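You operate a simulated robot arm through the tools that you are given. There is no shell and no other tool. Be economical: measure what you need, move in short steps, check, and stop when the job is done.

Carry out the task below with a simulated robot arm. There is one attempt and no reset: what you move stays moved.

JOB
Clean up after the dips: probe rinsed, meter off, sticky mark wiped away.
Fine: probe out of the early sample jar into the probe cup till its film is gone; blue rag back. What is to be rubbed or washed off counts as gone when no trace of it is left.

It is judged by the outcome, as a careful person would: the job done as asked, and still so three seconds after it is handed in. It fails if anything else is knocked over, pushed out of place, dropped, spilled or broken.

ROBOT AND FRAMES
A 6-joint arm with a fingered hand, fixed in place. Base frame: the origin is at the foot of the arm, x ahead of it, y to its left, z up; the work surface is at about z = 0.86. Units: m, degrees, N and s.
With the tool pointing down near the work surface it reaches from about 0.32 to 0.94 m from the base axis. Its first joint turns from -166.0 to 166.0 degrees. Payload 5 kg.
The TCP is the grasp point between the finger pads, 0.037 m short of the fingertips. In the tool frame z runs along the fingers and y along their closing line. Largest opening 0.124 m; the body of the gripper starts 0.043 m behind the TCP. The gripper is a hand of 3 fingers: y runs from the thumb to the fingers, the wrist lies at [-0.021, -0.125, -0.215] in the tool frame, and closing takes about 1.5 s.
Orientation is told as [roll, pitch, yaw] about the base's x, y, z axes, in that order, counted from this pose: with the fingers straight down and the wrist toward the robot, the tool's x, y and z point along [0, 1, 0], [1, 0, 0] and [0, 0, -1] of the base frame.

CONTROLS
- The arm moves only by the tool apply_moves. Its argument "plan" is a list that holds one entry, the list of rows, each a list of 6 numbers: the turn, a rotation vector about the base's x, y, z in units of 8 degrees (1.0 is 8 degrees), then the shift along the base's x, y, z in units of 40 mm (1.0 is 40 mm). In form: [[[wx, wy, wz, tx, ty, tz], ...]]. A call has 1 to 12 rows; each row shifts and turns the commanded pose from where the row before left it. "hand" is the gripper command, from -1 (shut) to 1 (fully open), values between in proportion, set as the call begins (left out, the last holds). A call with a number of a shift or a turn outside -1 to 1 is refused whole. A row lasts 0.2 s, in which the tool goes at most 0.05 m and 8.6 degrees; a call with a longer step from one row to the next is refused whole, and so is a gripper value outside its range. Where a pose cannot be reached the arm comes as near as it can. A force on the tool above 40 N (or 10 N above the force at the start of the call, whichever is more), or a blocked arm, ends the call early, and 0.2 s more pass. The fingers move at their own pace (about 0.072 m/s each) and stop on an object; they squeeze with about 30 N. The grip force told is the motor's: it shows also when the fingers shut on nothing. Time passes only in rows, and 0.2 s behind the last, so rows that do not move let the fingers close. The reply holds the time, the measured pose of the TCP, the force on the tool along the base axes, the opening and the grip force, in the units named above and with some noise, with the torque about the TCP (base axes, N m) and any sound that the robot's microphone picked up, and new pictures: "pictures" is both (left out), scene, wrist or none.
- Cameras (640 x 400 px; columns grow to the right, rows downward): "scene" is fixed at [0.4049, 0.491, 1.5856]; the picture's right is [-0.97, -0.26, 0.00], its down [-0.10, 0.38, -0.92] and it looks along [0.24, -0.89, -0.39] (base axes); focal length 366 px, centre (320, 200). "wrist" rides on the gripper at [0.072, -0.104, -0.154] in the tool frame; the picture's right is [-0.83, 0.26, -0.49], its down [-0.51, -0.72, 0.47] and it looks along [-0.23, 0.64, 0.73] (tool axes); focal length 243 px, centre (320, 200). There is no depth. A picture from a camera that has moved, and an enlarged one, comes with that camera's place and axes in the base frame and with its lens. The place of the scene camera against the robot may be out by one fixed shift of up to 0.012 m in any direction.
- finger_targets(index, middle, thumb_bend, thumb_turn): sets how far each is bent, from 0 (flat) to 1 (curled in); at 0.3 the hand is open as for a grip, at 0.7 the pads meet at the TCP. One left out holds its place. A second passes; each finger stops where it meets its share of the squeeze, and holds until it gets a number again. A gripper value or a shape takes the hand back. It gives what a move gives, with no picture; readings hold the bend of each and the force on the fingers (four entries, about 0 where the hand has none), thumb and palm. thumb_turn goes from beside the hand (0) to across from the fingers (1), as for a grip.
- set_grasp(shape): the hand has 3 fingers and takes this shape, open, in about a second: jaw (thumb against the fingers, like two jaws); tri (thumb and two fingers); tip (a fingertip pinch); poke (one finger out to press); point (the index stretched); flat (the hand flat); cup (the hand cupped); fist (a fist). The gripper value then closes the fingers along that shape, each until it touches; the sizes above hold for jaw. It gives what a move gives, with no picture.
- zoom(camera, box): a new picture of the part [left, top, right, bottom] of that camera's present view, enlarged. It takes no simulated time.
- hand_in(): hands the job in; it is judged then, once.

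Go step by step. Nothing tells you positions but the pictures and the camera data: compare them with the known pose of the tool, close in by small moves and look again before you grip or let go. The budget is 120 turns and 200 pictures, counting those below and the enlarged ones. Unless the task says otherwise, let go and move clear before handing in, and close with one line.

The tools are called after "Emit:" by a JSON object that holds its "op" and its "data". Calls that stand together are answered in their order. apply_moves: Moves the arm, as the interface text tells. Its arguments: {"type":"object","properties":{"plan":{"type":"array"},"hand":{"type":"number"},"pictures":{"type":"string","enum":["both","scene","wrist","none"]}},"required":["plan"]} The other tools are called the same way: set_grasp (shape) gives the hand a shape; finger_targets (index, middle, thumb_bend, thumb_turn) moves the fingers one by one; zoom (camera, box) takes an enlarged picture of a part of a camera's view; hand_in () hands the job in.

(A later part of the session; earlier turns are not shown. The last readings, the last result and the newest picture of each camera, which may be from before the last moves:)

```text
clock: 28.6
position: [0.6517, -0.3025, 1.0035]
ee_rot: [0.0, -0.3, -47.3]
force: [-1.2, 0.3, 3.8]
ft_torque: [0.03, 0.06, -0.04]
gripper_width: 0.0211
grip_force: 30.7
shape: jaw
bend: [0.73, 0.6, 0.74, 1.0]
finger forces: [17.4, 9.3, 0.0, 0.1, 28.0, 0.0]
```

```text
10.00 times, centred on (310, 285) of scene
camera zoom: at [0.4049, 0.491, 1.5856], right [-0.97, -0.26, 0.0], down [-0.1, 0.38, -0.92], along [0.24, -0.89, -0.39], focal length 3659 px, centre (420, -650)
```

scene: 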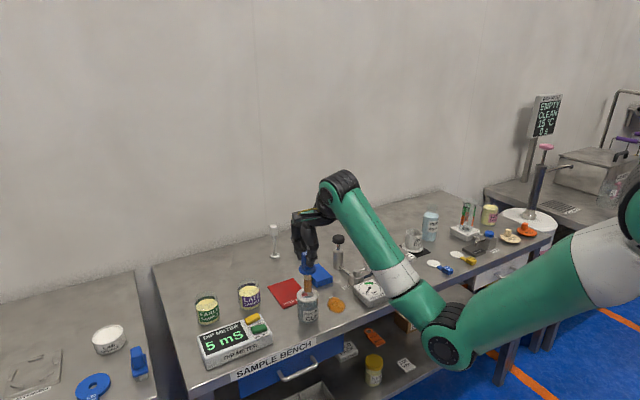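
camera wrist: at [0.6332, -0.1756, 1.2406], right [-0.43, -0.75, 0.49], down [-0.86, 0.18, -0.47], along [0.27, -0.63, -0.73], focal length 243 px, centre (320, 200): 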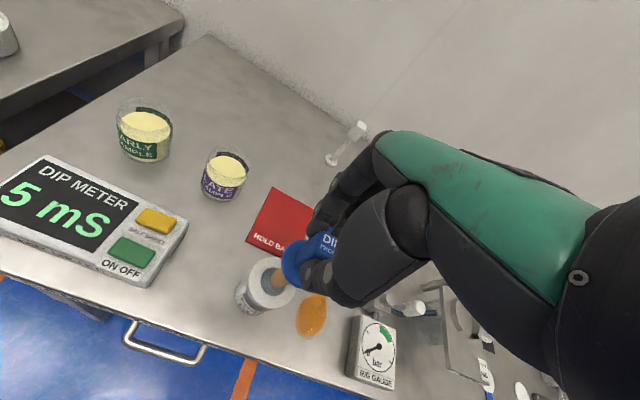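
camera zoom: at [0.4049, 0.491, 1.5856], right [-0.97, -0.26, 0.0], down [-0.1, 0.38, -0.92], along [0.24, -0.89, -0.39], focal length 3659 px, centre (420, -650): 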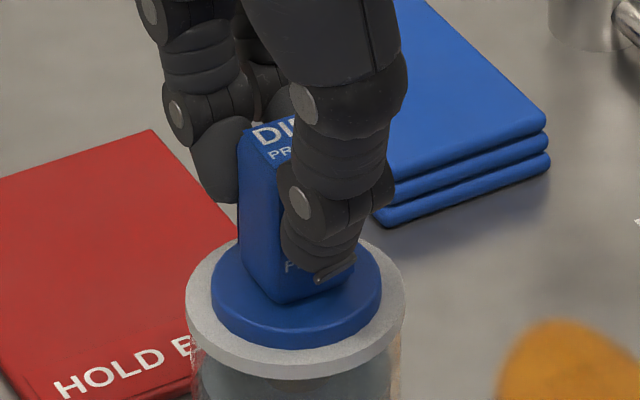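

Contact is felt; the flange sits on the lid. I open the hand.

Emit:
{"op": "apply_moves", "data": {"plan": [[[0, 0, 0, 0, 0, 0.02], [0, 0, 0, 0, 0, 0], [0, 0, 0, 0, 0, 0], [0, 0, 0, 0, 0, 0], [0, 0, 0, 0, 0, 0], [0, 0, 0, 0, 0, 0], [0, 0, 0, 0, 0, 0], [0, 0, 0, 0, 0, 0]]], "hand": 0.6, "pictures": "none"}}

Emit:
{"op": "zoom", "data": {"camera": "scene", "box": [285, 250, 345, 325]}}

```text
clock: 30.4
position: [0.6512, -0.3007, 1.0045]
ee_rot: [0.1, -0.3, -47.3]
force: [-0.9, -0.6, -0.1]
ft_torque: [-0.03, 0.03, 0.01]
gripper_width: 0.0989
grip_force: 0.1
shape: jaw
bend: [0.26, 0.34, 0.5, 0.99]
finger forces: [0.0, 0.1, 0.0, 0.0, 0.0, 0.0]
```

```text
5.33 times, centred on (315, 288) of scene
camera zoom: at [0.4049, 0.491, 1.5856], right [-0.97, -0.26, 0.0], down [-0.1, 0.38, -0.92], along [0.24, -0.89, -0.39], focal length 1952 px, centre (347, -267)
```

zoom: 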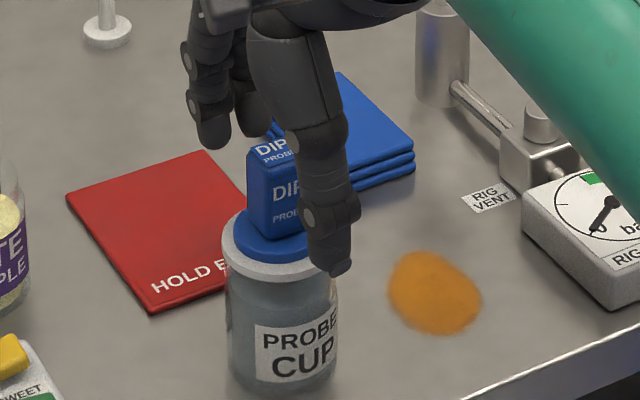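

Released cleanly and the probe stands in the cup. I lift clear, then form the poke hand for the meter button.

Emit:
{"op": "apply_moves", "data": {"plan": [[[0, 0, 0, 0, 0, 0.5], [0, 0, 0, 0, 0, 0.9], [0, 0, 0, 0, 0, 0.9], [0, 0, 0, 0, 0, 0.9], [0, 0, 0, 0, 0, 0.9]]], "pictures": "none"}}

Emit:
{"op": "set_grasp", "data": {"shape": "poke"}}

Emit:
{"op": "apply_moves", "data": {"plan": [[[0, 0, 0, 0.3, 0.3, 0], [0, 0, 0, 0.9, 0.8, 0], [0, 0, 0, 0.9, 0.8, 0]]]}}

Emit:
{"op": "zoom", "data": {"camera": "wrist", "box": [160, 150, 420, 350]}}

```text
clock: 31.6
position: [0.6517, -0.303, 1.167]
ee_rot: [0.0, -0.1, -47.3]
force: [-0.8, -0.8, 0.0]
ft_torque: [0.03, -0.02, 0.01]
gripper_width: 0.0989
grip_force: 0.0
shape: jaw
bend: [0.26, 0.34, 0.5, 0.99]
finger forces: [0.0, 0.0, 0.0, 0.0, 0.0, 0.1]
```

```text
clock: 32.5
position: [0.652, -0.3043, 1.1665]
ee_rot: [0.0, -0.3, -47.4]
force: [0.1, 0.4, 0.1]
ft_torque: [0.0, -0.03, -0.04]
gripper_width: 0.0001
grip_force: 0.0
shape: poke
bend: [0.7, 0.7, 1.0, 1.0]
finger forces: [0.0, 0.1, 0.1, 0.0, 0.1, 0.0]
```

```text
clock: 33.3
position: [0.7354, -0.2257, 1.1682]
ee_rot: [-0.1, -0.3, -47.2]
force: [-0.3, -1.2, -0.5]
ft_torque: [0.04, -0.06, 0.02]
gripper_width: 0.0
grip_force: 0.0
shape: poke
bend: [0.7, 0.7, 1.0, 1.0]
finger forces: [0.1, 0.1, 0.0, 0.0, 0.0, 0.0]
camera wrist: at [0.7176, -0.1001, 1.3225], right [-0.43, -0.75, 0.49], down [-0.86, 0.18, -0.47], along [0.27, -0.63, -0.73], focal length 243 px, centre (320, 200)
```

scene: 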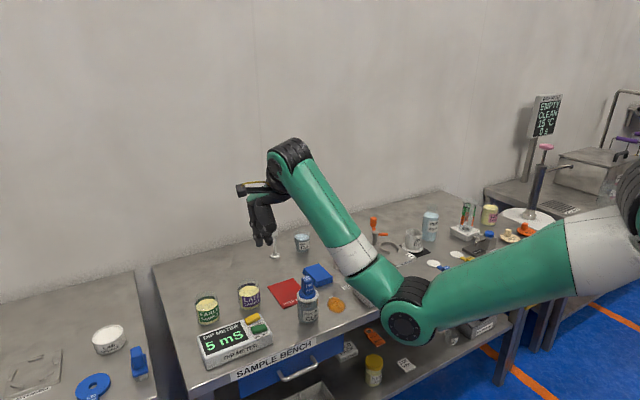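
wrist: 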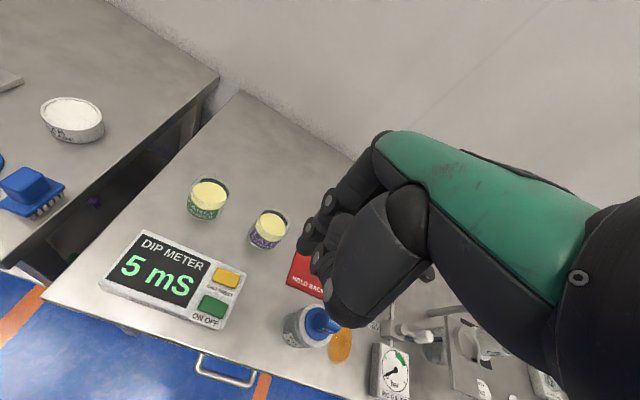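

```text
2.00 times, centred on (290, 250) of wrist
camera zoom: at [0.7176, -0.1001, 1.3225], right [-0.43, -0.75, 0.49], down [-0.86, 0.18, -0.47], along [0.27, -0.63, -0.73], focal length 485 px, centre (380, 100)
```

zoom: 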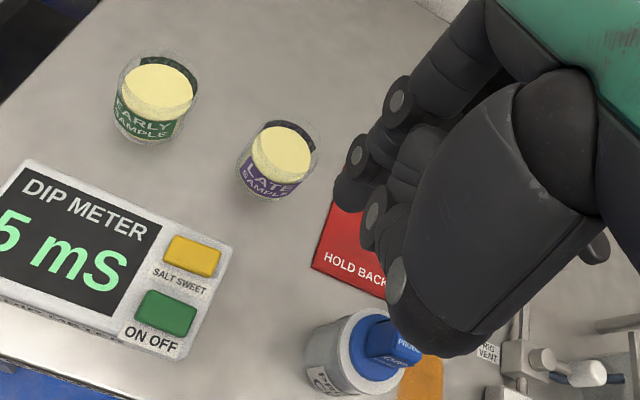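

The poke shape leaves two fingers out; I curl the middle finger and thumb and keep only the index, then look.

Emit:
{"op": "finger_targets", "data": {"index": 0.5, "middle": 1.0, "thumb_bend": 1.0, "thumb_turn": 0.0}}

Emit:
{"op": "zoom", "data": {"camera": "wrist", "box": [160, 150, 420, 350]}}

Emit:
{"op": "zoom", "data": {"camera": "scene", "box": [190, 170, 350, 370]}}

```text
clock: 34.3
position: [0.7349, -0.2256, 1.1679]
ee_rot: [0.0, -0.1, -47.3]
force: [0.0, 0.6, 0.1]
ft_torque: [0.01, -0.02, -0.01]
gripper_width: 0.0722
grip_force: 0.1
shape: fingers
bend: [0.5, 1.0, 1.0, 0.0]
finger forces: [0.1, 0.0, 0.1, 0.1, 0.1, 0.0]
```

```text
2.00 times, centred on (290, 250) of wrist
camera zoom: at [0.7176, -0.0999, 1.3221], right [-0.43, -0.75, 0.49], down [-0.86, 0.18, -0.47], along [0.27, -0.63, -0.73], focal length 485 px, centre (380, 100)
```

zoom: 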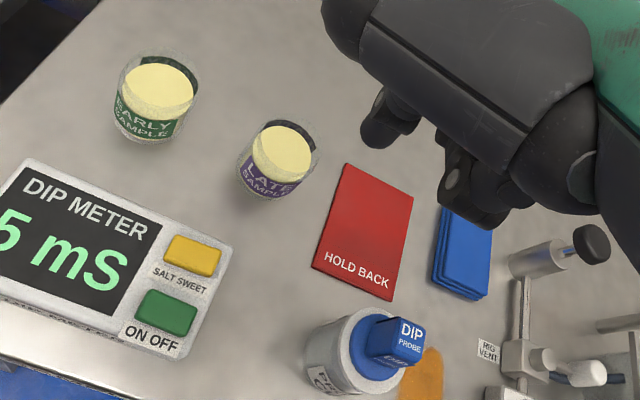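

```text
2.00 times, centred on (270, 270) of scene
camera zoom: at [0.4049, 0.491, 1.5856], right [-0.97, -0.26, 0.0], down [-0.1, 0.38, -0.92], along [0.24, -0.89, -0.39], focal length 732 px, centre (420, 60)
```

zoom: 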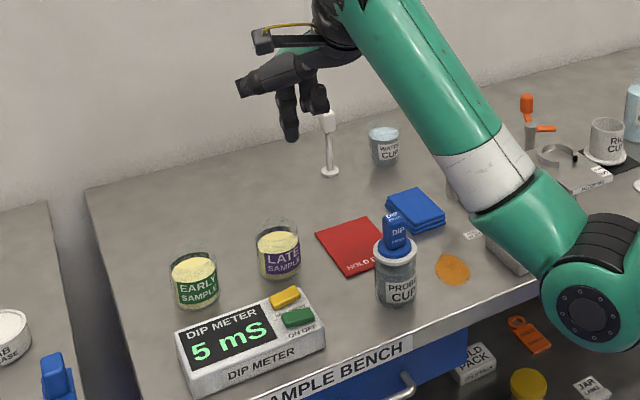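

The index now stands alone. I bend it to the grip point and move over the green button, staying 8 cm above it.

Emit:
{"op": "finger_targets", "data": {"index": 0.65}}

Emit:
{"op": "apply_moves", "data": {"plan": [[[0, 0, 0, 0, 0.27, -0.8], [0, 0, 0, 0, 0.27, -0.8], [0, 0, 0, 0, 0.27, -0.8], [0, 0, 0, 0, 0, -0.8]]]}}

Emit:
{"op": "zoom", "data": {"camera": "wrist", "box": [200, 170, 400, 330]}}

Emit:
{"op": "zoom", "data": {"camera": "scene", "box": [210, 240, 310, 350]}}

```text
clock: 35.3
position: [0.7345, -0.2259, 1.1683]
ee_rot: [0.0, -0.2, -47.3]
force: [0.2, -0.6, -0.8]
ft_torque: [-0.05, -0.01, 0.01]
gripper_width: 0.0766
grip_force: 0.1
shape: fingers
bend: [0.65, 1.0, 1.0, 0.0]
finger forces: [0.0, 0.0, 0.1, 0.0, 0.0, 0.0]
```

```text
clock: 36.3
position: [0.7353, -0.1926, 1.0387]
ee_rot: [-0.1, -0.2, -47.2]
force: [-0.8, 0.4, 0.3]
ft_torque: [-0.01, 0.0, -0.02]
gripper_width: 0.077
grip_force: 0.1
shape: fingers
bend: [0.65, 1.0, 1.0, 0.0]
finger forces: [0.0, 0.0, 0.0, 0.1, 0.0, 0.1]
camera wrist: at [0.7183, -0.0663, 1.1926], right [-0.43, -0.75, 0.49], down [-0.86, 0.18, -0.47], along [0.27, -0.63, -0.73], focal length 243 px, centre (320, 200)
```

scene: 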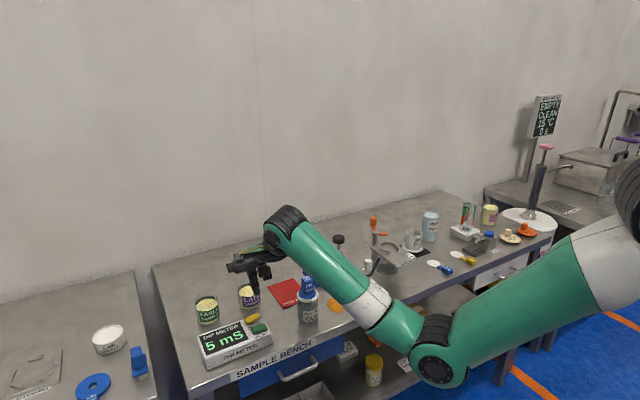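
wrist: 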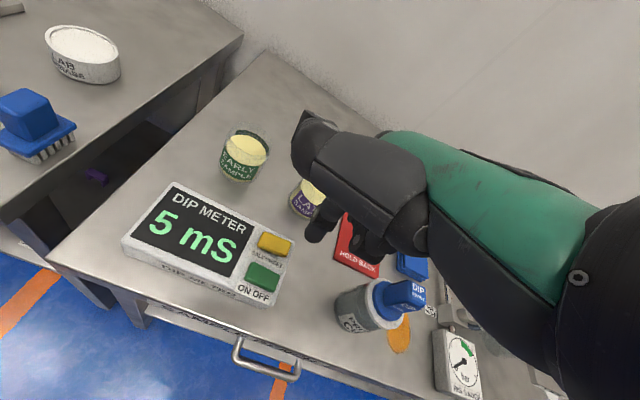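

```text
2.50 times, centred on (300, 250) of wrist
camera zoom: at [0.7183, -0.0663, 1.1926], right [-0.43, -0.75, 0.49], down [-0.86, 0.18, -0.47], along [0.27, -0.63, -0.73], focal length 606 px, centre (370, 75)
```

zoom: 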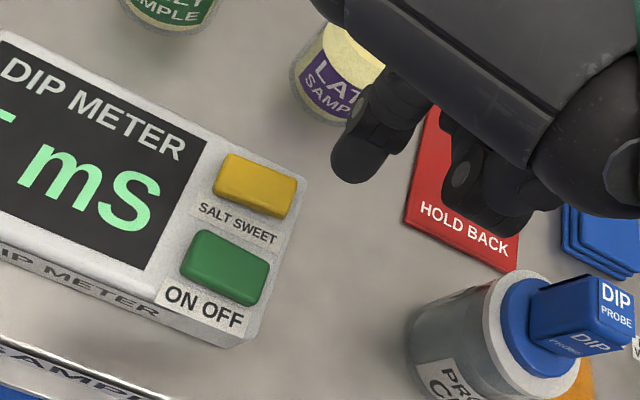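

```text
3.64 times, centred on (260, 295) of scene
camera zoom: at [0.4049, 0.491, 1.5856], right [-0.97, -0.26, 0.0], down [-0.1, 0.38, -0.92], along [0.24, -0.89, -0.39], focal length 1331 px, centre (538, -146)
```

zoom: 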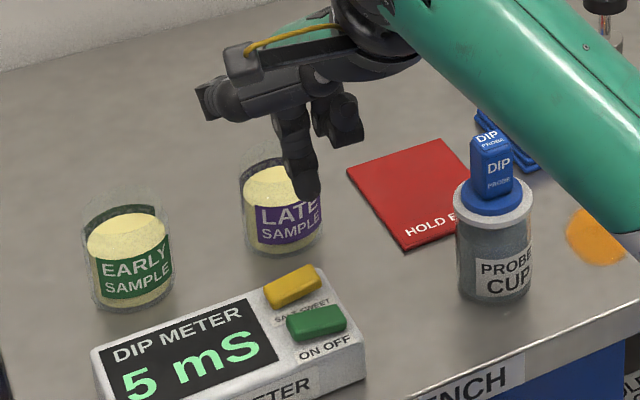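

The fingertip (≈0.747,-0.179,1.03) is nearly right above the green button. I look at the button's shape first.

Emit:
{"op": "zoom", "data": {"camera": "wrist", "box": [240, 220, 310, 310]}}

Emit:
{"op": "zoom", "data": {"camera": "scene", "box": [240, 305, 280, 340]}}

```text
4.44 times, centred on (275, 265) of wrist
camera zoom: at [0.7183, -0.0663, 1.1926], right [-0.43, -0.75, 0.49], down [-0.86, 0.18, -0.47], along [0.27, -0.63, -0.73], focal length 1078 px, centre (520, -89)
```

zoom: 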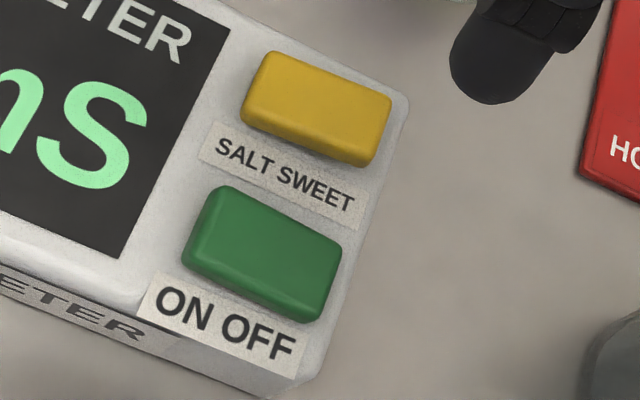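

```text
11.43 times, centred on (260, 322) of scene
camera zoom: at [0.4049, 0.491, 1.5856], right [-0.97, -0.26, 0.0], down [-0.1, 0.38, -0.92], along [0.24, -0.89, -0.39], focal length 4182 px, centre (1006, -1200)
```

zoom: 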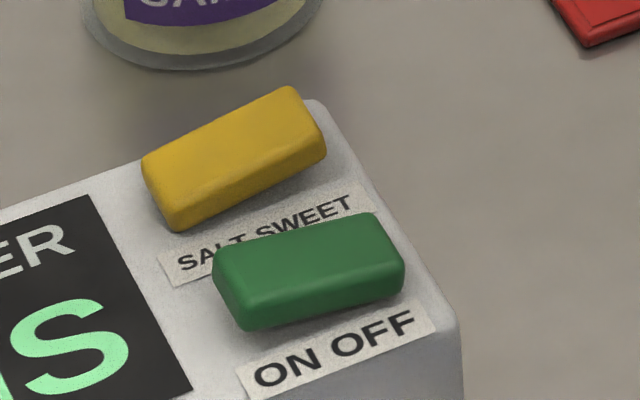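

They are rockers. I'll press the OFF end (≈0.740,-0.187): shift there and come down to just above it.

Emit:
{"op": "apply_moves", "data": {"plan": [[[0, 0, 0, -0.18, -0.2, -0.5], [0, 0, 0, 0, 0, -0.6], [0, 0, 0, 0, 0, -0.6], [0, 0, 0, 0, 0, -0.4]]], "pictures": "none"}}

Emit:
{"op": "zoom", "data": {"camera": "wrist", "box": [240, 180, 400, 310]}}

Emit:
{"op": "zoom", "data": {"camera": "scene", "box": [230, 280, 290, 340]}}

```text
clock: 37.3
position: [0.7287, -0.2014, 0.9563]
ee_rot: [-0.1, -0.2, -47.4]
force: [-1.3, 0.2, 1.2]
ft_torque: [-0.01, 0.0, 0.0]
gripper_width: 0.0768
grip_force: 0.1
shape: fingers
bend: [0.65, 1.0, 1.0, 0.0]
finger forces: [0.0, 0.0, 0.1, 0.0, 0.0, 0.0]
```

```text
3.08 times, centred on (320, 245) of wrist
camera zoom: at [0.711, -0.0745, 1.1109], right [-0.43, -0.75, 0.49], down [-0.86, 0.18, -0.47], along [0.27, -0.63, -0.73], focal length 746 px, centre (320, 62)
```

zoom: 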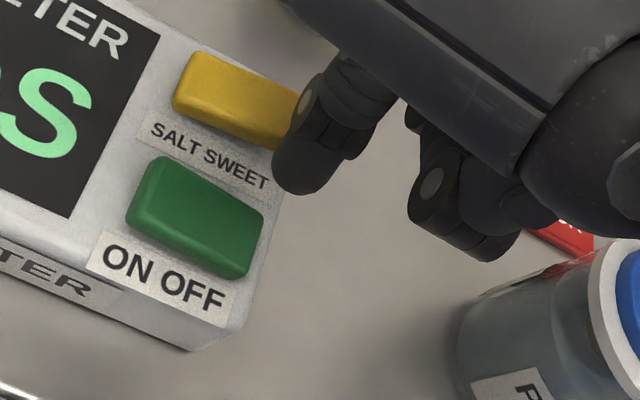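

```text
6.67 times, centred on (260, 310) of scene
camera zoom: at [0.4049, 0.491, 1.5856], right [-0.97, -0.26, 0.0], down [-0.1, 0.38, -0.92], along [0.24, -0.89, -0.39], focal length 2440 px, centre (720, -533)
```

zoom: 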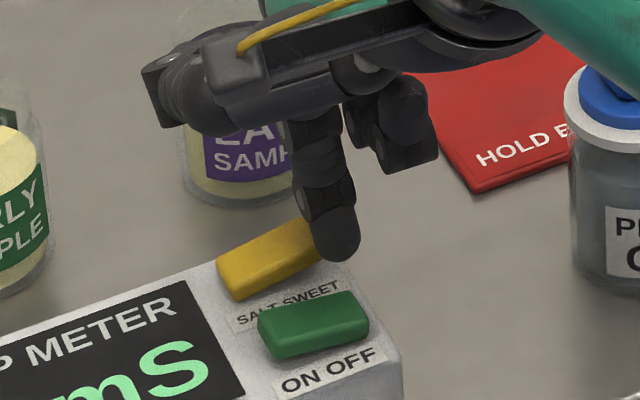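

The tip will land on the OFF end; I shift 4 mm away from the yellow rocker and go down in small steps.

Emit:
{"op": "apply_moves", "data": {"plan": [[[0, 0, 0, -0.03, 0.1, 0], [0, 0, 0, 0, 0, -0.15], [0, 0, 0, 0, 0, -0.15], [0, 0, 0, 0, 0, -0.15]]], "pictures": "none"}}

Emit:
{"op": "zoom", "data": {"camera": "wrist", "box": [240, 180, 400, 310]}}

Emit:
{"op": "zoom", "data": {"camera": "scene", "box": [230, 280, 290, 340]}}

```text
clock: 38.3
position: [0.7288, -0.1978, 0.9406]
ee_rot: [0.1, -0.5, -47.3]
force: [0.6, -2.0, 8.5]
ft_torque: [-0.09, -0.22, 0.0]
gripper_width: 0.0771
grip_force: 4.2
shape: fingers
bend: [0.65, 1.0, 1.0, 0.0]
finger forces: [10.0, 0.0, 0.0, 0.1, 0.0, 0.0]
```

```text
3.08 times, centred on (320, 245) of wrist
camera zoom: at [0.7108, -0.0709, 1.0946], right [-0.44, -0.75, 0.49], down [-0.86, 0.18, -0.48], along [0.27, -0.63, -0.73], focal length 746 px, centre (320, 62)
```

zoom: 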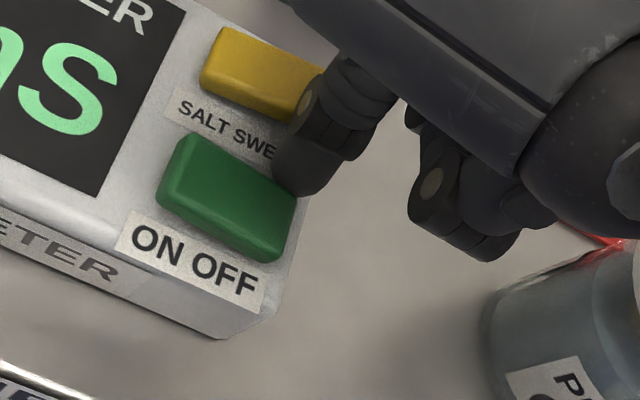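

```text
6.67 times, centred on (260, 310) of scene
camera zoom: at [0.4049, 0.491, 1.5856], right [-0.97, -0.26, 0.0], down [-0.1, 0.38, -0.92], along [0.24, -0.89, -0.39], focal length 2440 px, centre (720, -533)
```

zoom: 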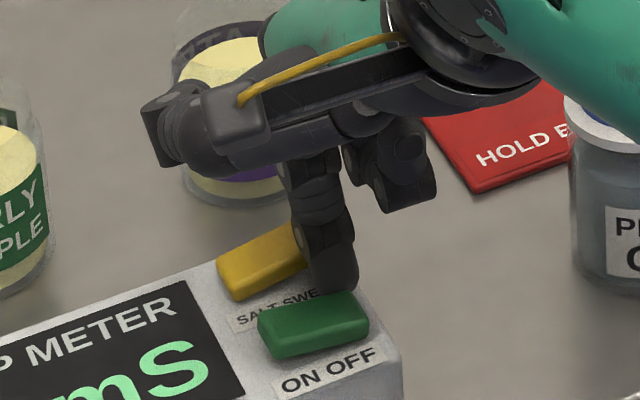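

The index touches behind the green rocker. I lift 1.5 cm, shift 9 mm toward the front of the meter and look again.

Emit:
{"op": "apply_moves", "data": {"plan": [[[0, 0, 0, 0, 0, 0.4], [0, 0, 0, -0.18, 0.16, 0], [0, 0, 0, 0, 0, -0.12]]], "pictures": "none"}}

Emit:
{"op": "zoom", "data": {"camera": "wrist", "box": [240, 180, 400, 310]}}

Emit:
{"op": "zoom", "data": {"camera": "scene", "box": [230, 280, 290, 340]}}

```text
clock: 39.1
position: [0.7208, -0.1905, 0.9492]
ee_rot: [0.0, -0.3, -47.3]
force: [-0.5, 0.1, 4.6]
ft_torque: [-0.05, -0.08, 0.01]
gripper_width: 0.0767
grip_force: 1.9
shape: fingers
bend: [0.65, 1.0, 1.0, 0.0]
finger forces: [4.6, 0.0, 0.0, 0.0, 0.1, 0.0]
```

```text
3.08 times, centred on (320, 245) of wrist
camera zoom: at [0.7033, -0.0645, 1.1039], right [-0.43, -0.75, 0.49], down [-0.86, 0.18, -0.47], along [0.27, -0.63, -0.73], focal length 746 px, centre (320, 62)
```

zoom: 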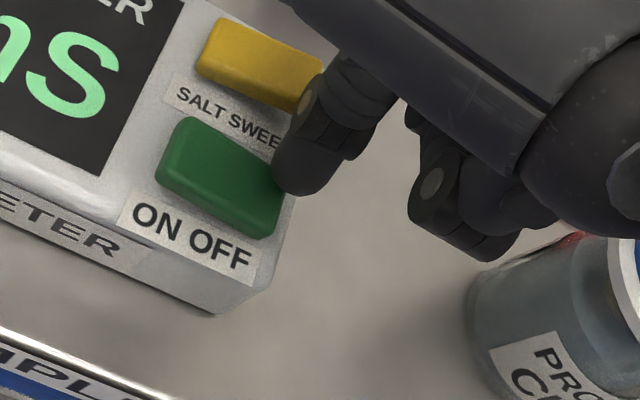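

```text
6.67 times, centred on (260, 310) of scene
camera zoom: at [0.4049, 0.491, 1.5856], right [-0.97, -0.26, 0.0], down [-0.1, 0.38, -0.92], along [0.24, -0.89, -0.39], focal length 2440 px, centre (720, -533)
```

zoom: 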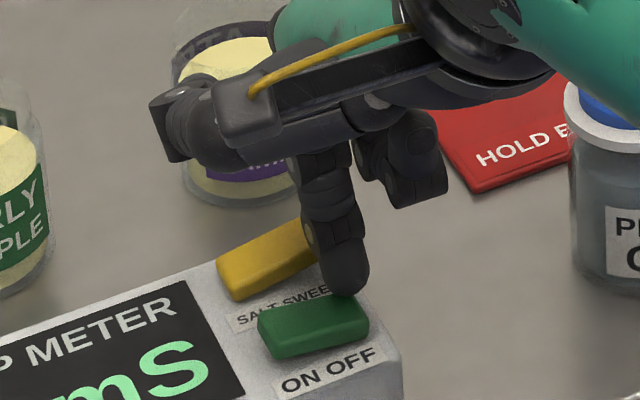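

Now the finger touches the OFF end (4.6 N). I press gently.

Emit:
{"op": "apply_moves", "data": {"plan": [[[0, 0, 0, 0, 0, -0.06], [0, 0, 0, 0, 0, -0.06], [0, 0, 0, 0, 0, -0.06], [0, 0, 0, 0, 0, 0]]], "pictures": "none"}}

Emit:
{"op": "zoom", "data": {"camera": "scene", "box": [190, 280, 290, 370]}}

```text
clock: 40.0
position: [0.724, -0.1934, 0.949]
ee_rot: [0.3, -1.1, -47.4]
force: [-2.3, -0.9, 7.2]
ft_torque: [-0.06, -0.08, -0.02]
gripper_width: 0.078
grip_force: 3.6
shape: fingers
bend: [0.67, 1.0, 1.0, 0.0]
finger forces: [7.6, 0.0, 0.1, 0.0, 0.0, 0.0]
stopped in row 4: the force on the tool passed its limit at 42 N (the readings are from after the stop); the commanded pose is now the measured one
```

```text
4.44 times, centred on (240, 325) of scene
camera zoom: at [0.4049, 0.491, 1.5856], right [-0.97, -0.26, 0.0], down [-0.1, 0.38, -0.92], along [0.24, -0.89, -0.39], focal length 1626 px, centre (676, -356)
```

zoom: 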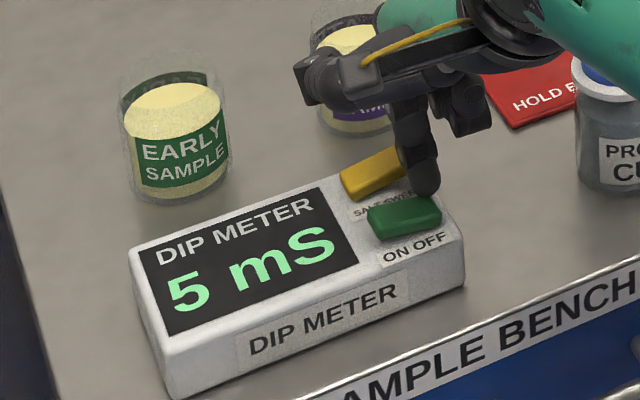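

The meter stays on at 42 N, so that end seems to be at its stop. I lift and look at the tilt of the rockers.

Emit:
{"op": "apply_moves", "data": {"plan": [[[0, 0.1, 0, 0, 0, 0.5], [0, 0, 0, 0, 0, 0.5], [0, 0, 0, 0, 0, 0.5], [0, 0, 0, 0, 0, 0.5]]], "pictures": "none"}}

Emit:
{"op": "zoom", "data": {"camera": "scene", "box": [240, 305, 280, 340]}}

Emit:
{"op": "zoom", "data": {"camera": "wrist", "box": [220, 190, 320, 290]}}

```text
clock: 41.0
position: [0.7239, -0.1919, 1.0285]
ee_rot: [-0.3, -0.2, -47.4]
force: [0.0, -0.2, -0.4]
ft_torque: [0.01, -0.02, -0.03]
gripper_width: 0.0769
grip_force: 0.0
shape: fingers
bend: [0.65, 1.0, 1.0, 0.0]
finger forces: [0.0, 0.0, 0.1, 0.1, 0.0, 0.1]
```

```text
11.43 times, centred on (260, 322) of scene
camera zoom: at [0.4049, 0.491, 1.5856], right [-0.97, -0.26, 0.0], down [-0.1, 0.38, -0.92], along [0.24, -0.89, -0.39], focal length 4182 px, centre (1006, -1200)
```

zoom: 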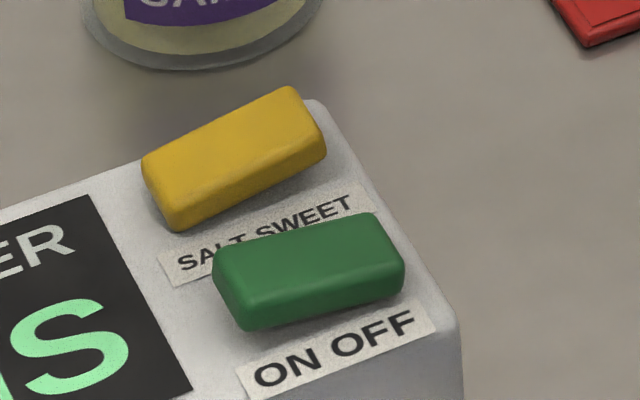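

```text
4.00 times, centred on (270, 240) of wrist
camera zoom: at [0.7066, -0.0655, 1.1823], right [-0.43, -0.75, 0.5], down [-0.86, 0.18, -0.47], along [0.26, -0.63, -0.73], focal length 970 px, centre (520, 40)
```

zoom: 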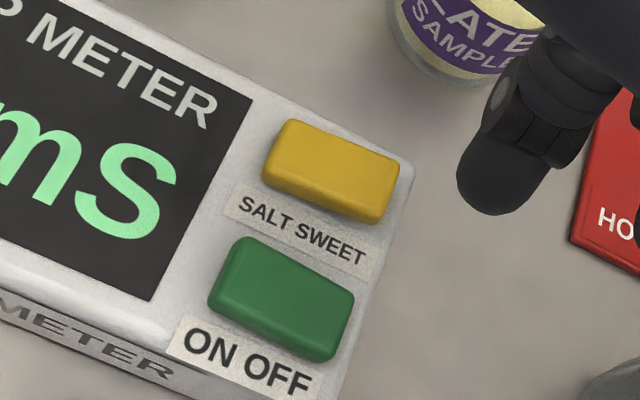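

The OFF end was already low; the left (ON) end stands up. I move over that end and come down to look.

Emit:
{"op": "apply_moves", "data": {"plan": [[[0, 0, 0, 0.19, 0.47, 0], [0, 0, 0, 0, 0, -0.5], [0, 0, 0, 0, 0, -0.5], [0, 0, 0, 0, 0, -0.5]]], "pictures": "none"}}

Emit:
{"op": "zoom", "data": {"camera": "wrist", "box": [240, 180, 400, 310]}}

Emit:
{"op": "zoom", "data": {"camera": "scene", "box": [230, 280, 290, 340]}}

```text
clock: 42.0
position: [0.7313, -0.1731, 0.9666]
ee_rot: [-0.3, -0.3, -47.3]
force: [-0.2, 0.8, -0.7]
ft_torque: [-0.02, 0.0, 0.01]
gripper_width: 0.0772
grip_force: 0.0
shape: fingers
bend: [0.65, 1.0, 1.0, 0.0]
finger forces: [0.1, 0.1, 0.0, 0.0, 0.0, 0.1]
```

```text
3.08 times, centred on (320, 245) of wrist
camera zoom: at [0.7146, -0.0458, 1.1206], right [-0.43, -0.75, 0.5], down [-0.86, 0.18, -0.47], along [0.26, -0.63, -0.73], focal length 746 px, centre (320, 62)
```

zoom: 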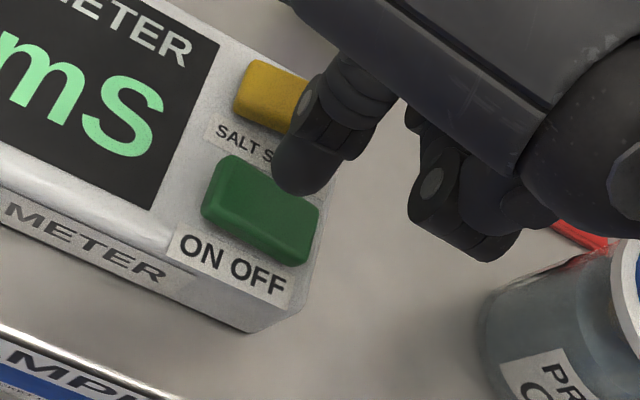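

```text
6.67 times, centred on (260, 310) of scene
camera zoom: at [0.4049, 0.491, 1.5856], right [-0.97, -0.26, 0.0], down [-0.1, 0.38, -0.92], along [0.24, -0.89, -0.39], focal length 2440 px, centre (720, -533)
```

zoom: 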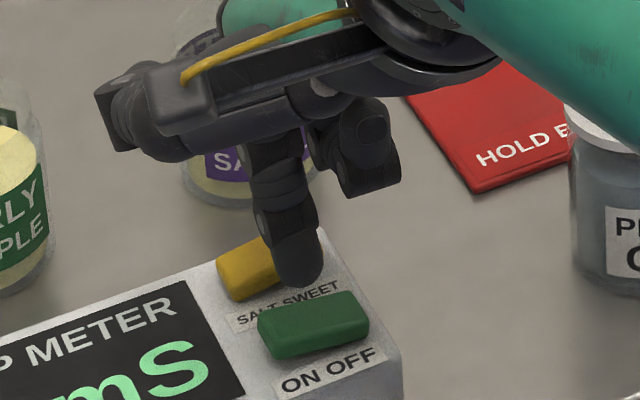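

The tip is above the middle; I shift 12 mm further toward the ON end and lower.

Emit:
{"op": "apply_moves", "data": {"plan": [[[0, 0, 0, 0.19, 0.22, 0], [0, 0, 0, 0, 0, -0.15], [0, 0, 0, 0, 0, -0.15]]], "pictures": "none"}}

Emit:
{"op": "zoom", "data": {"camera": "wrist", "box": [240, 180, 400, 310]}}

Emit:
{"op": "zoom", "data": {"camera": "scene", "box": [230, 280, 290, 340]}}

```text
clock: 42.8
position: [0.74, -0.163, 0.9545]
ee_rot: [-0.4, -0.2, -47.4]
force: [0.3, -0.3, -0.2]
ft_torque: [-0.02, -0.01, -0.04]
gripper_width: 0.077
grip_force: 0.1
shape: fingers
bend: [0.65, 1.0, 1.0, 0.0]
finger forces: [0.2, 0.0, 0.0, 0.0, 0.0, 0.0]
```

```text
3.08 times, centred on (320, 245) of wrist
camera zoom: at [0.7217, -0.0368, 1.1085], right [-0.43, -0.75, 0.5], down [-0.86, 0.18, -0.47], along [0.26, -0.63, -0.73], focal length 746 px, centre (320, 62)
```

zoom: 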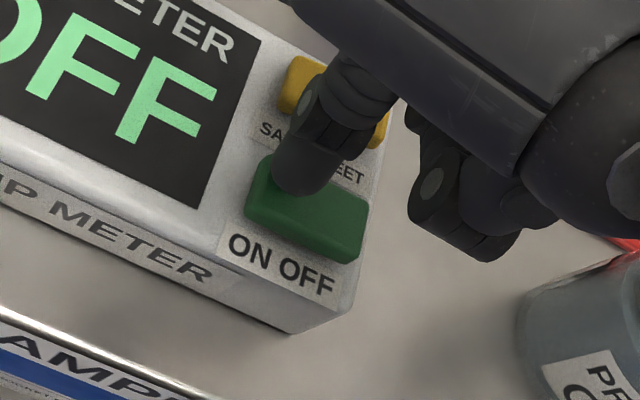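

```text
6.67 times, centred on (260, 310) of scene
camera zoom: at [0.4049, 0.491, 1.5856], right [-0.97, -0.26, 0.0], down [-0.1, 0.38, -0.92], along [0.24, -0.89, -0.39], focal length 2440 px, centre (720, -533)
```

zoom: 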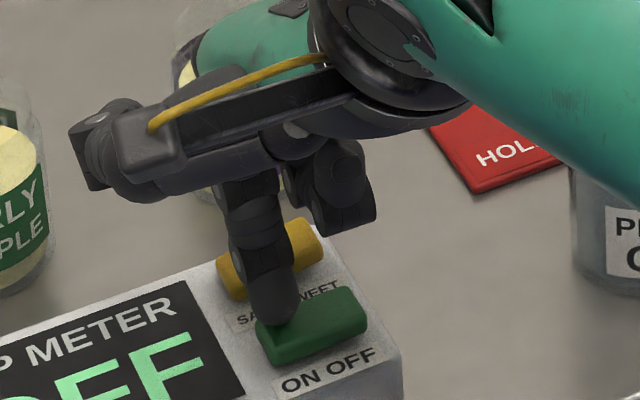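

The display now reads OFF. I lift off, open the hand as jaw and go over to the blue rag.

Emit:
{"op": "apply_moves", "data": {"plan": [[[0, 0, 0, 0, 0, 0.9], [0, 0, 0, 0, 0, 0.9], [0, 0, 0, 0, 0, 0.9], [0, 0, 0, 0, 0, 0.9], [0, 0, 0, 0, 0, 0.9], [0, 0, 0, 0, 0, 0.9]]], "pictures": "scene"}}

Emit:
{"op": "set_grasp", "data": {"shape": "jaw"}}

Emit:
{"op": "apply_moves", "data": {"plan": [[[0, 0, 0, -0.25, -0.87, 0], [0, 0, 0, -0.25, -0.87, 0], [0, 0, 0, -0.25, -0.87, 0], [0, 0, 0, -0.25, -0.87, 0], [0, 0, 0, -0.25, -0.87, 0], [0, 0, 0, -0.25, -0.87, 0], [0, 0, 0, -0.25, -0.87, 0], [0, 0, 0, -0.25, -0.87, 0]]]}}

Emit:
{"op": "zoom", "data": {"camera": "wrist", "box": [160, 200, 360, 360]}}

```text
clock: 44.2
position: [0.7376, -0.1644, 1.1692]
ee_rot: [-0.4, -0.3, -47.3]
force: [0.0, 0.3, -0.7]
ft_torque: [0.01, 0.0, 0.0]
gripper_width: 0.077
grip_force: 0.1
shape: fingers
bend: [0.65, 1.0, 1.0, 0.0]
finger forces: [0.0, 0.0, 0.0, 0.0, 0.1, 0.1]
```

scene: 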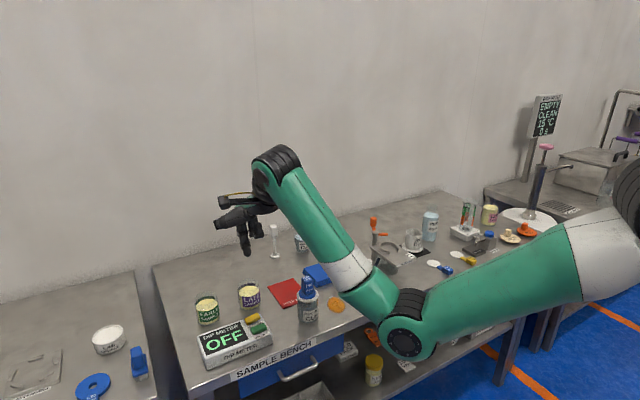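

```text
clock: 45.1
position: [0.7376, -0.1635, 1.1686]
ee_rot: [-0.3, -0.2, -47.2]
force: [0.8, 0.1, -1.0]
ft_torque: [0.04, -0.01, 0.02]
gripper_width: 0.1236
grip_force: 0.1
shape: jaw
bend: [0.3, 0.3, 0.3, 0.97]
finger forces: [0.1, 0.0, 0.0, 0.0, 0.1, 0.1]
```

```text
clock: 46.9
position: [0.6564, -0.4444, 1.1704]
ee_rot: [-0.4, -0.3, -47.3]
force: [0.6, 0.2, -0.5]
ft_torque: [-0.05, -0.02, -0.01]
gripper_width: 0.1234
grip_force: 0.1
shape: jaw
bend: [0.3, 0.3, 0.3, 0.97]
finger forces: [0.0, 0.0, 0.0, 0.0, 0.0, 0.0]
camera wrist: at [0.6402, -0.3173, 1.3245], right [-0.43, -0.75, 0.5], down [-0.86, 0.18, -0.47], along [0.26, -0.63, -0.73], focal length 243 px, centre (320, 200)
```

scene: 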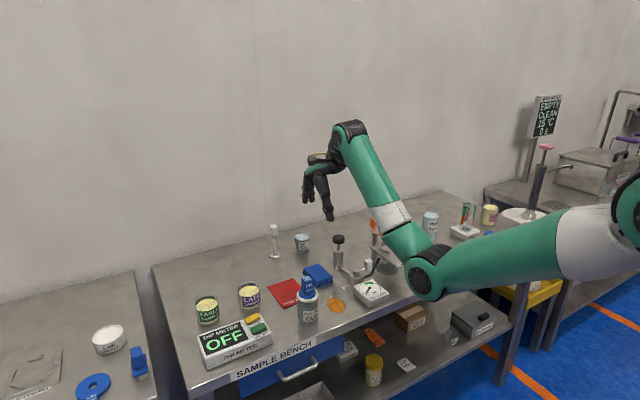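
wrist: 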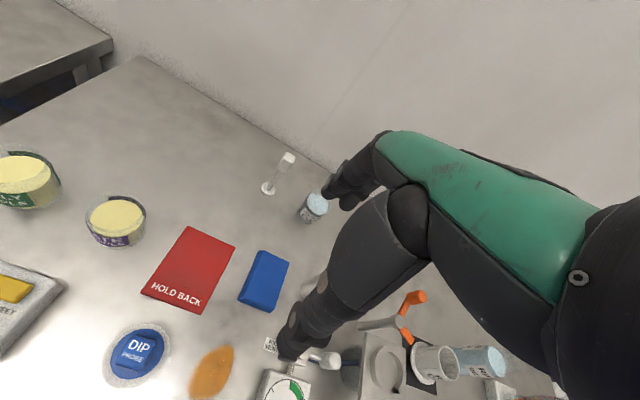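

```text
2.50 times, centred on (260, 280) of wrist
camera zoom: at [0.6402, -0.3173, 1.3245], right [-0.43, -0.75, 0.5], down [-0.86, 0.18, -0.47], along [0.26, -0.63, -0.73], focal length 606 px, centre (470, 0)
```

zoom: 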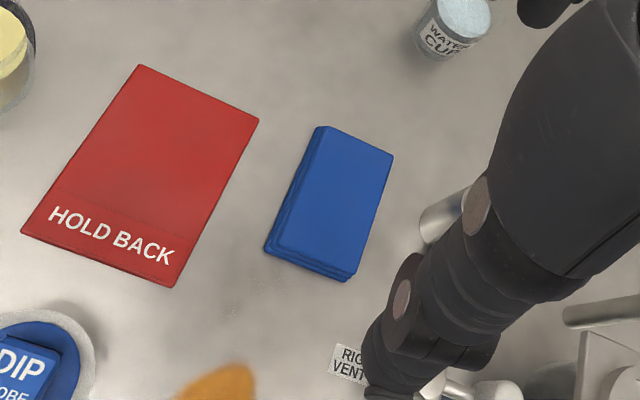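

The rag centre is at about (0.674,-0.501), 58×88 mm, about 2 cm thick, with its long side along the hand's closing line. I come down to hover above it.

Emit:
{"op": "apply_moves", "data": {"plan": [[[0, 0, 0.1, 0.073, -0.236, -0.877], [0, 0, 0.1, 0.073, -0.236, -0.877], [0, 0, 0, 0.073, -0.236, -0.877], [0, 0, 0, 0.073, -0.236, -0.877], [0, 0, 0, 0.073, -0.236, -0.877], [0, 0, 0, 0.073, -0.236, -0.877]]]}}

Emit:
{"op": "zoom", "data": {"camera": "wrist", "box": [200, 160, 400, 320]}}

Emit:
{"op": "zoom", "data": {"camera": "scene", "box": [270, 190, 370, 310]}}

```text
clock: 48.3
position: [0.6775, -0.5003, 0.9597]
ee_rot: [-0.3, -0.3, -45.7]
force: [0.6, -0.1, -0.7]
ft_torque: [-0.03, 0.03, 0.02]
gripper_width: 0.1239
grip_force: 0.1
shape: jaw
bend: [0.3, 0.3, 0.3, 0.97]
finger forces: [0.1, 0.1, 0.0, 0.0, 0.0, 0.0]
camera wrist: at [0.6569, -0.3737, 1.1147], right [-0.41, -0.76, 0.5], down [-0.87, 0.16, -0.47], along [0.28, -0.63, -0.73], focal length 243 px, centre (320, 200)
```

scene: 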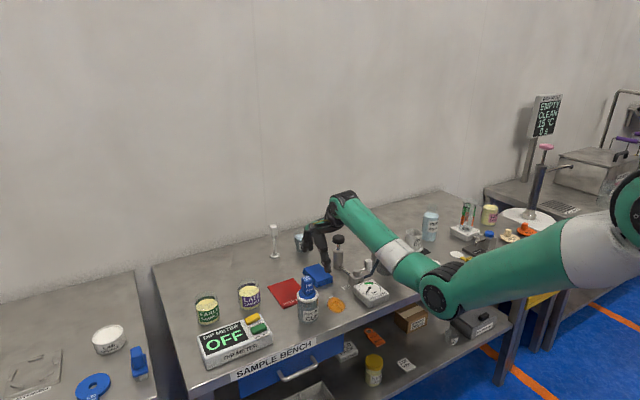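
wrist: 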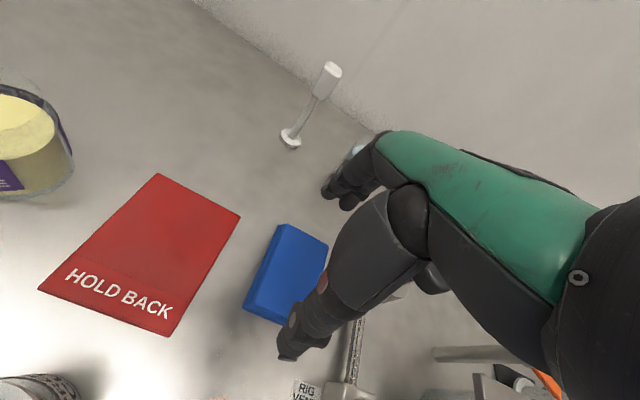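

```text
2.50 times, centred on (300, 240) of wrist
camera zoom: at [0.6569, -0.3737, 1.1147], right [-0.41, -0.76, 0.5], down [-0.87, 0.16, -0.47], along [0.28, -0.63, -0.73], focal length 606 px, centre (370, 100)
```

zoom: 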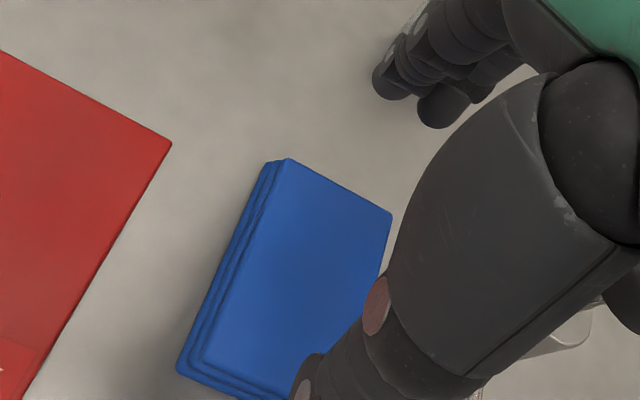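

```text
3.33 times, centred on (320, 250) of scene
camera zoom: at [0.4049, 0.491, 1.5856], right [-0.97, -0.26, 0.0], down [-0.1, 0.38, -0.92], along [0.24, -0.89, -0.39], focal length 1220 px, centre (320, 33)
```

zoom: 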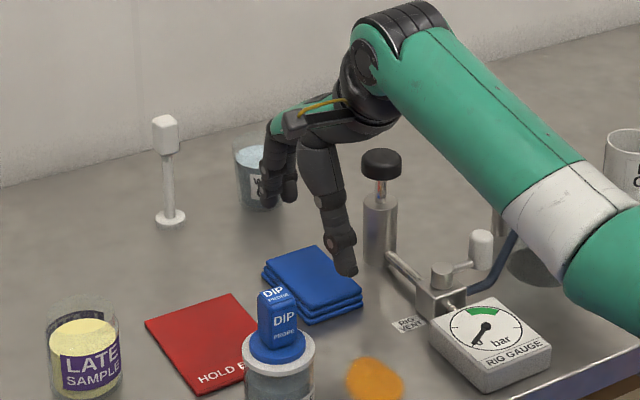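

I centre over the rag, align the yaw, and lower to 5 mm above the bench with the fingertips beside the rag's ends.

Emit:
{"op": "apply_moves", "data": {"plan": [[[0, 0, -0.17, -0.06, -0.07, 0], [0, 0, 0, 0, 0, -0.5], [0, 0, 0, 0, 0, -0.5], [0, 0, 0, 0, 0, -0.3]]]}}

Emit:
{"op": "zoom", "data": {"camera": "wrist", "box": [200, 160, 400, 320]}}

Emit:
{"op": "zoom", "data": {"camera": "scene", "box": [280, 210, 360, 300]}}

```text
clock: 49.3
position: [0.6743, -0.5026, 0.9066]
ee_rot: [-0.3, -0.3, -47.1]
force: [-0.1, 0.1, -1.0]
ft_torque: [0.04, -0.04, 0.0]
gripper_width: 0.1237
grip_force: 0.1
shape: jaw
bend: [0.3, 0.3, 0.3, 0.97]
finger forces: [0.0, 0.0, 0.0, 0.1, 0.0, 0.1]
camera wrist: at [0.6577, -0.3759, 1.0607], right [-0.43, -0.75, 0.5], down [-0.86, 0.18, -0.47], along [0.27, -0.63, -0.73], focal length 243 px, centre (320, 200)
```

scene: 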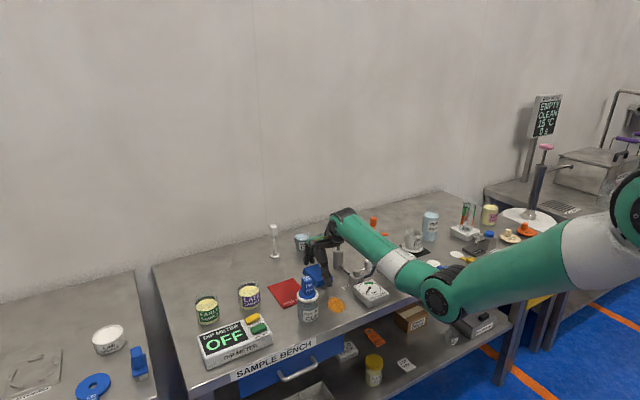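
wrist: 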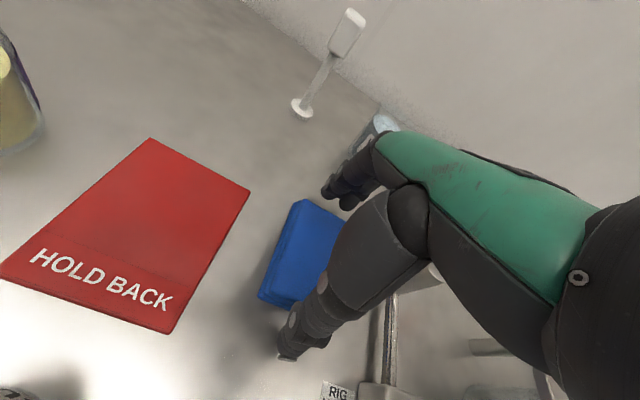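

```text
2.50 times, centred on (300, 240) of wrist
camera zoom: at [0.6577, -0.3759, 1.0607], right [-0.43, -0.75, 0.5], down [-0.86, 0.18, -0.47], along [0.27, -0.63, -0.73], focal length 606 px, centre (370, 100)
```

zoom: 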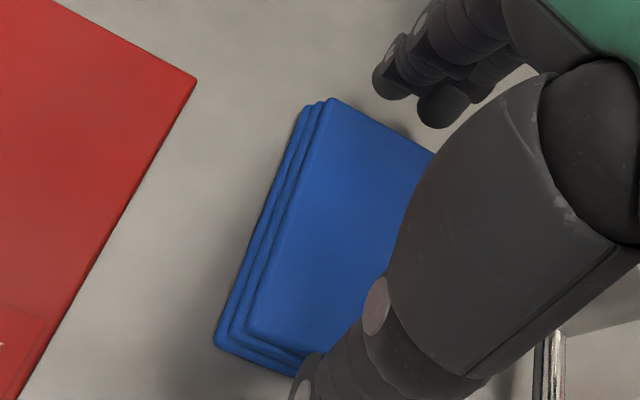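

```text
4.44 times, centred on (320, 255) of scene
camera zoom: at [0.4049, 0.491, 1.5856], right [-0.97, -0.26, 0.0], down [-0.1, 0.38, -0.92], along [0.24, -0.89, -0.39], focal length 1626 px, centre (320, -44)
```

zoom: 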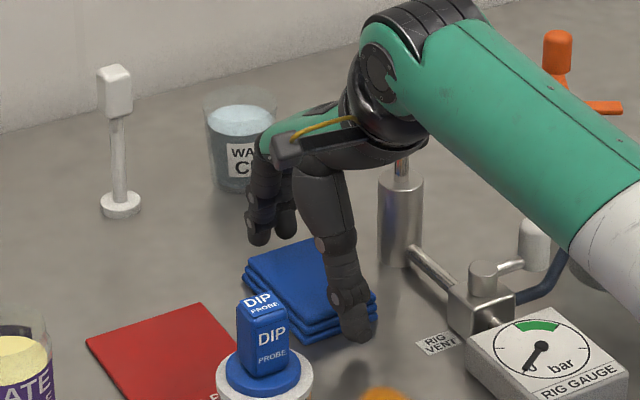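

The thumb and fingers stand at the two short ends. I close gently.

Emit:
{"op": "apply_moves", "data": {"plan": [[[0, 0, 0, 0, 0, 0], [0, 0, 0, 0, 0, 0], [0, 0, 0, 0, 0, 0], [0, 0, 0, 0, 0, 0], [0, 0, 0, 0, 0, 0], [0, 0, 0, 0, 0, 0], [0, 0, 0, 0, 0, 0]]], "hand": -1, "pictures": "none"}}

Emit:
{"op": "zoom", "data": {"camera": "wrist", "box": [200, 160, 400, 320]}}

Emit:
{"op": "zoom", "data": {"camera": "scene", "box": [280, 210, 360, 300]}}

```text
clock: 50.9
position: [0.6762, -0.5021, 0.9072]
ee_rot: [-0.4, -0.3, -47.2]
force: [-0.6, 1.2, -0.5]
ft_torque: [0.01, -0.01, 0.01]
gripper_width: 0.0944
grip_force: 30.1
shape: jaw
bend: [0.27, 0.36, 0.53, 0.99]
finger forces: [17.6, 9.2, 0.0, 0.0, 26.9, 0.0]
```

```text
2.50 times, centred on (300, 240) of wrist
camera zoom: at [0.6577, -0.376, 1.0611], right [-0.43, -0.75, 0.5], down [-0.86, 0.18, -0.47], along [0.27, -0.63, -0.73], focal length 606 px, centre (370, 100)
```

zoom: 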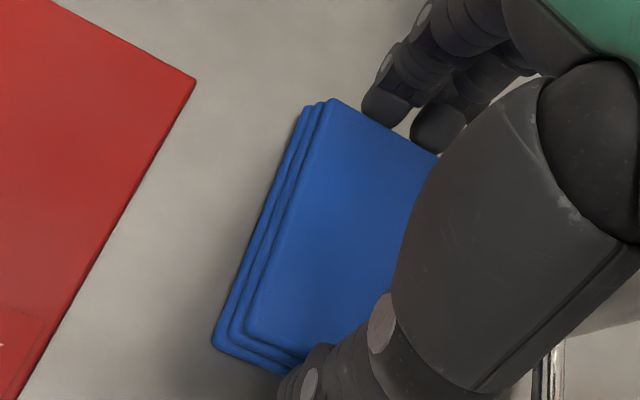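

```text
4.44 times, centred on (320, 255) of scene
camera zoom: at [0.4049, 0.491, 1.5856], right [-0.97, -0.26, 0.0], down [-0.1, 0.38, -0.92], along [0.24, -0.89, -0.39], focal length 1626 px, centre (320, -44)
```

zoom: 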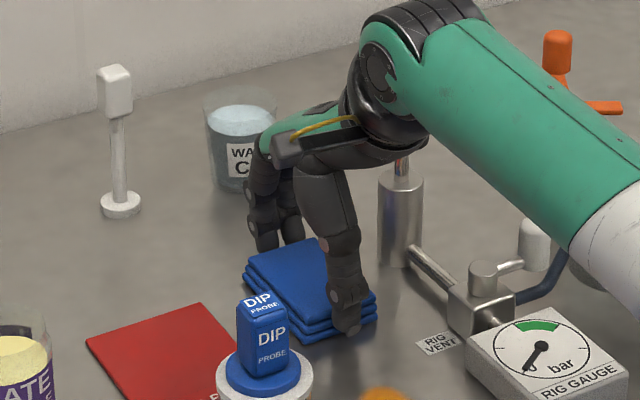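

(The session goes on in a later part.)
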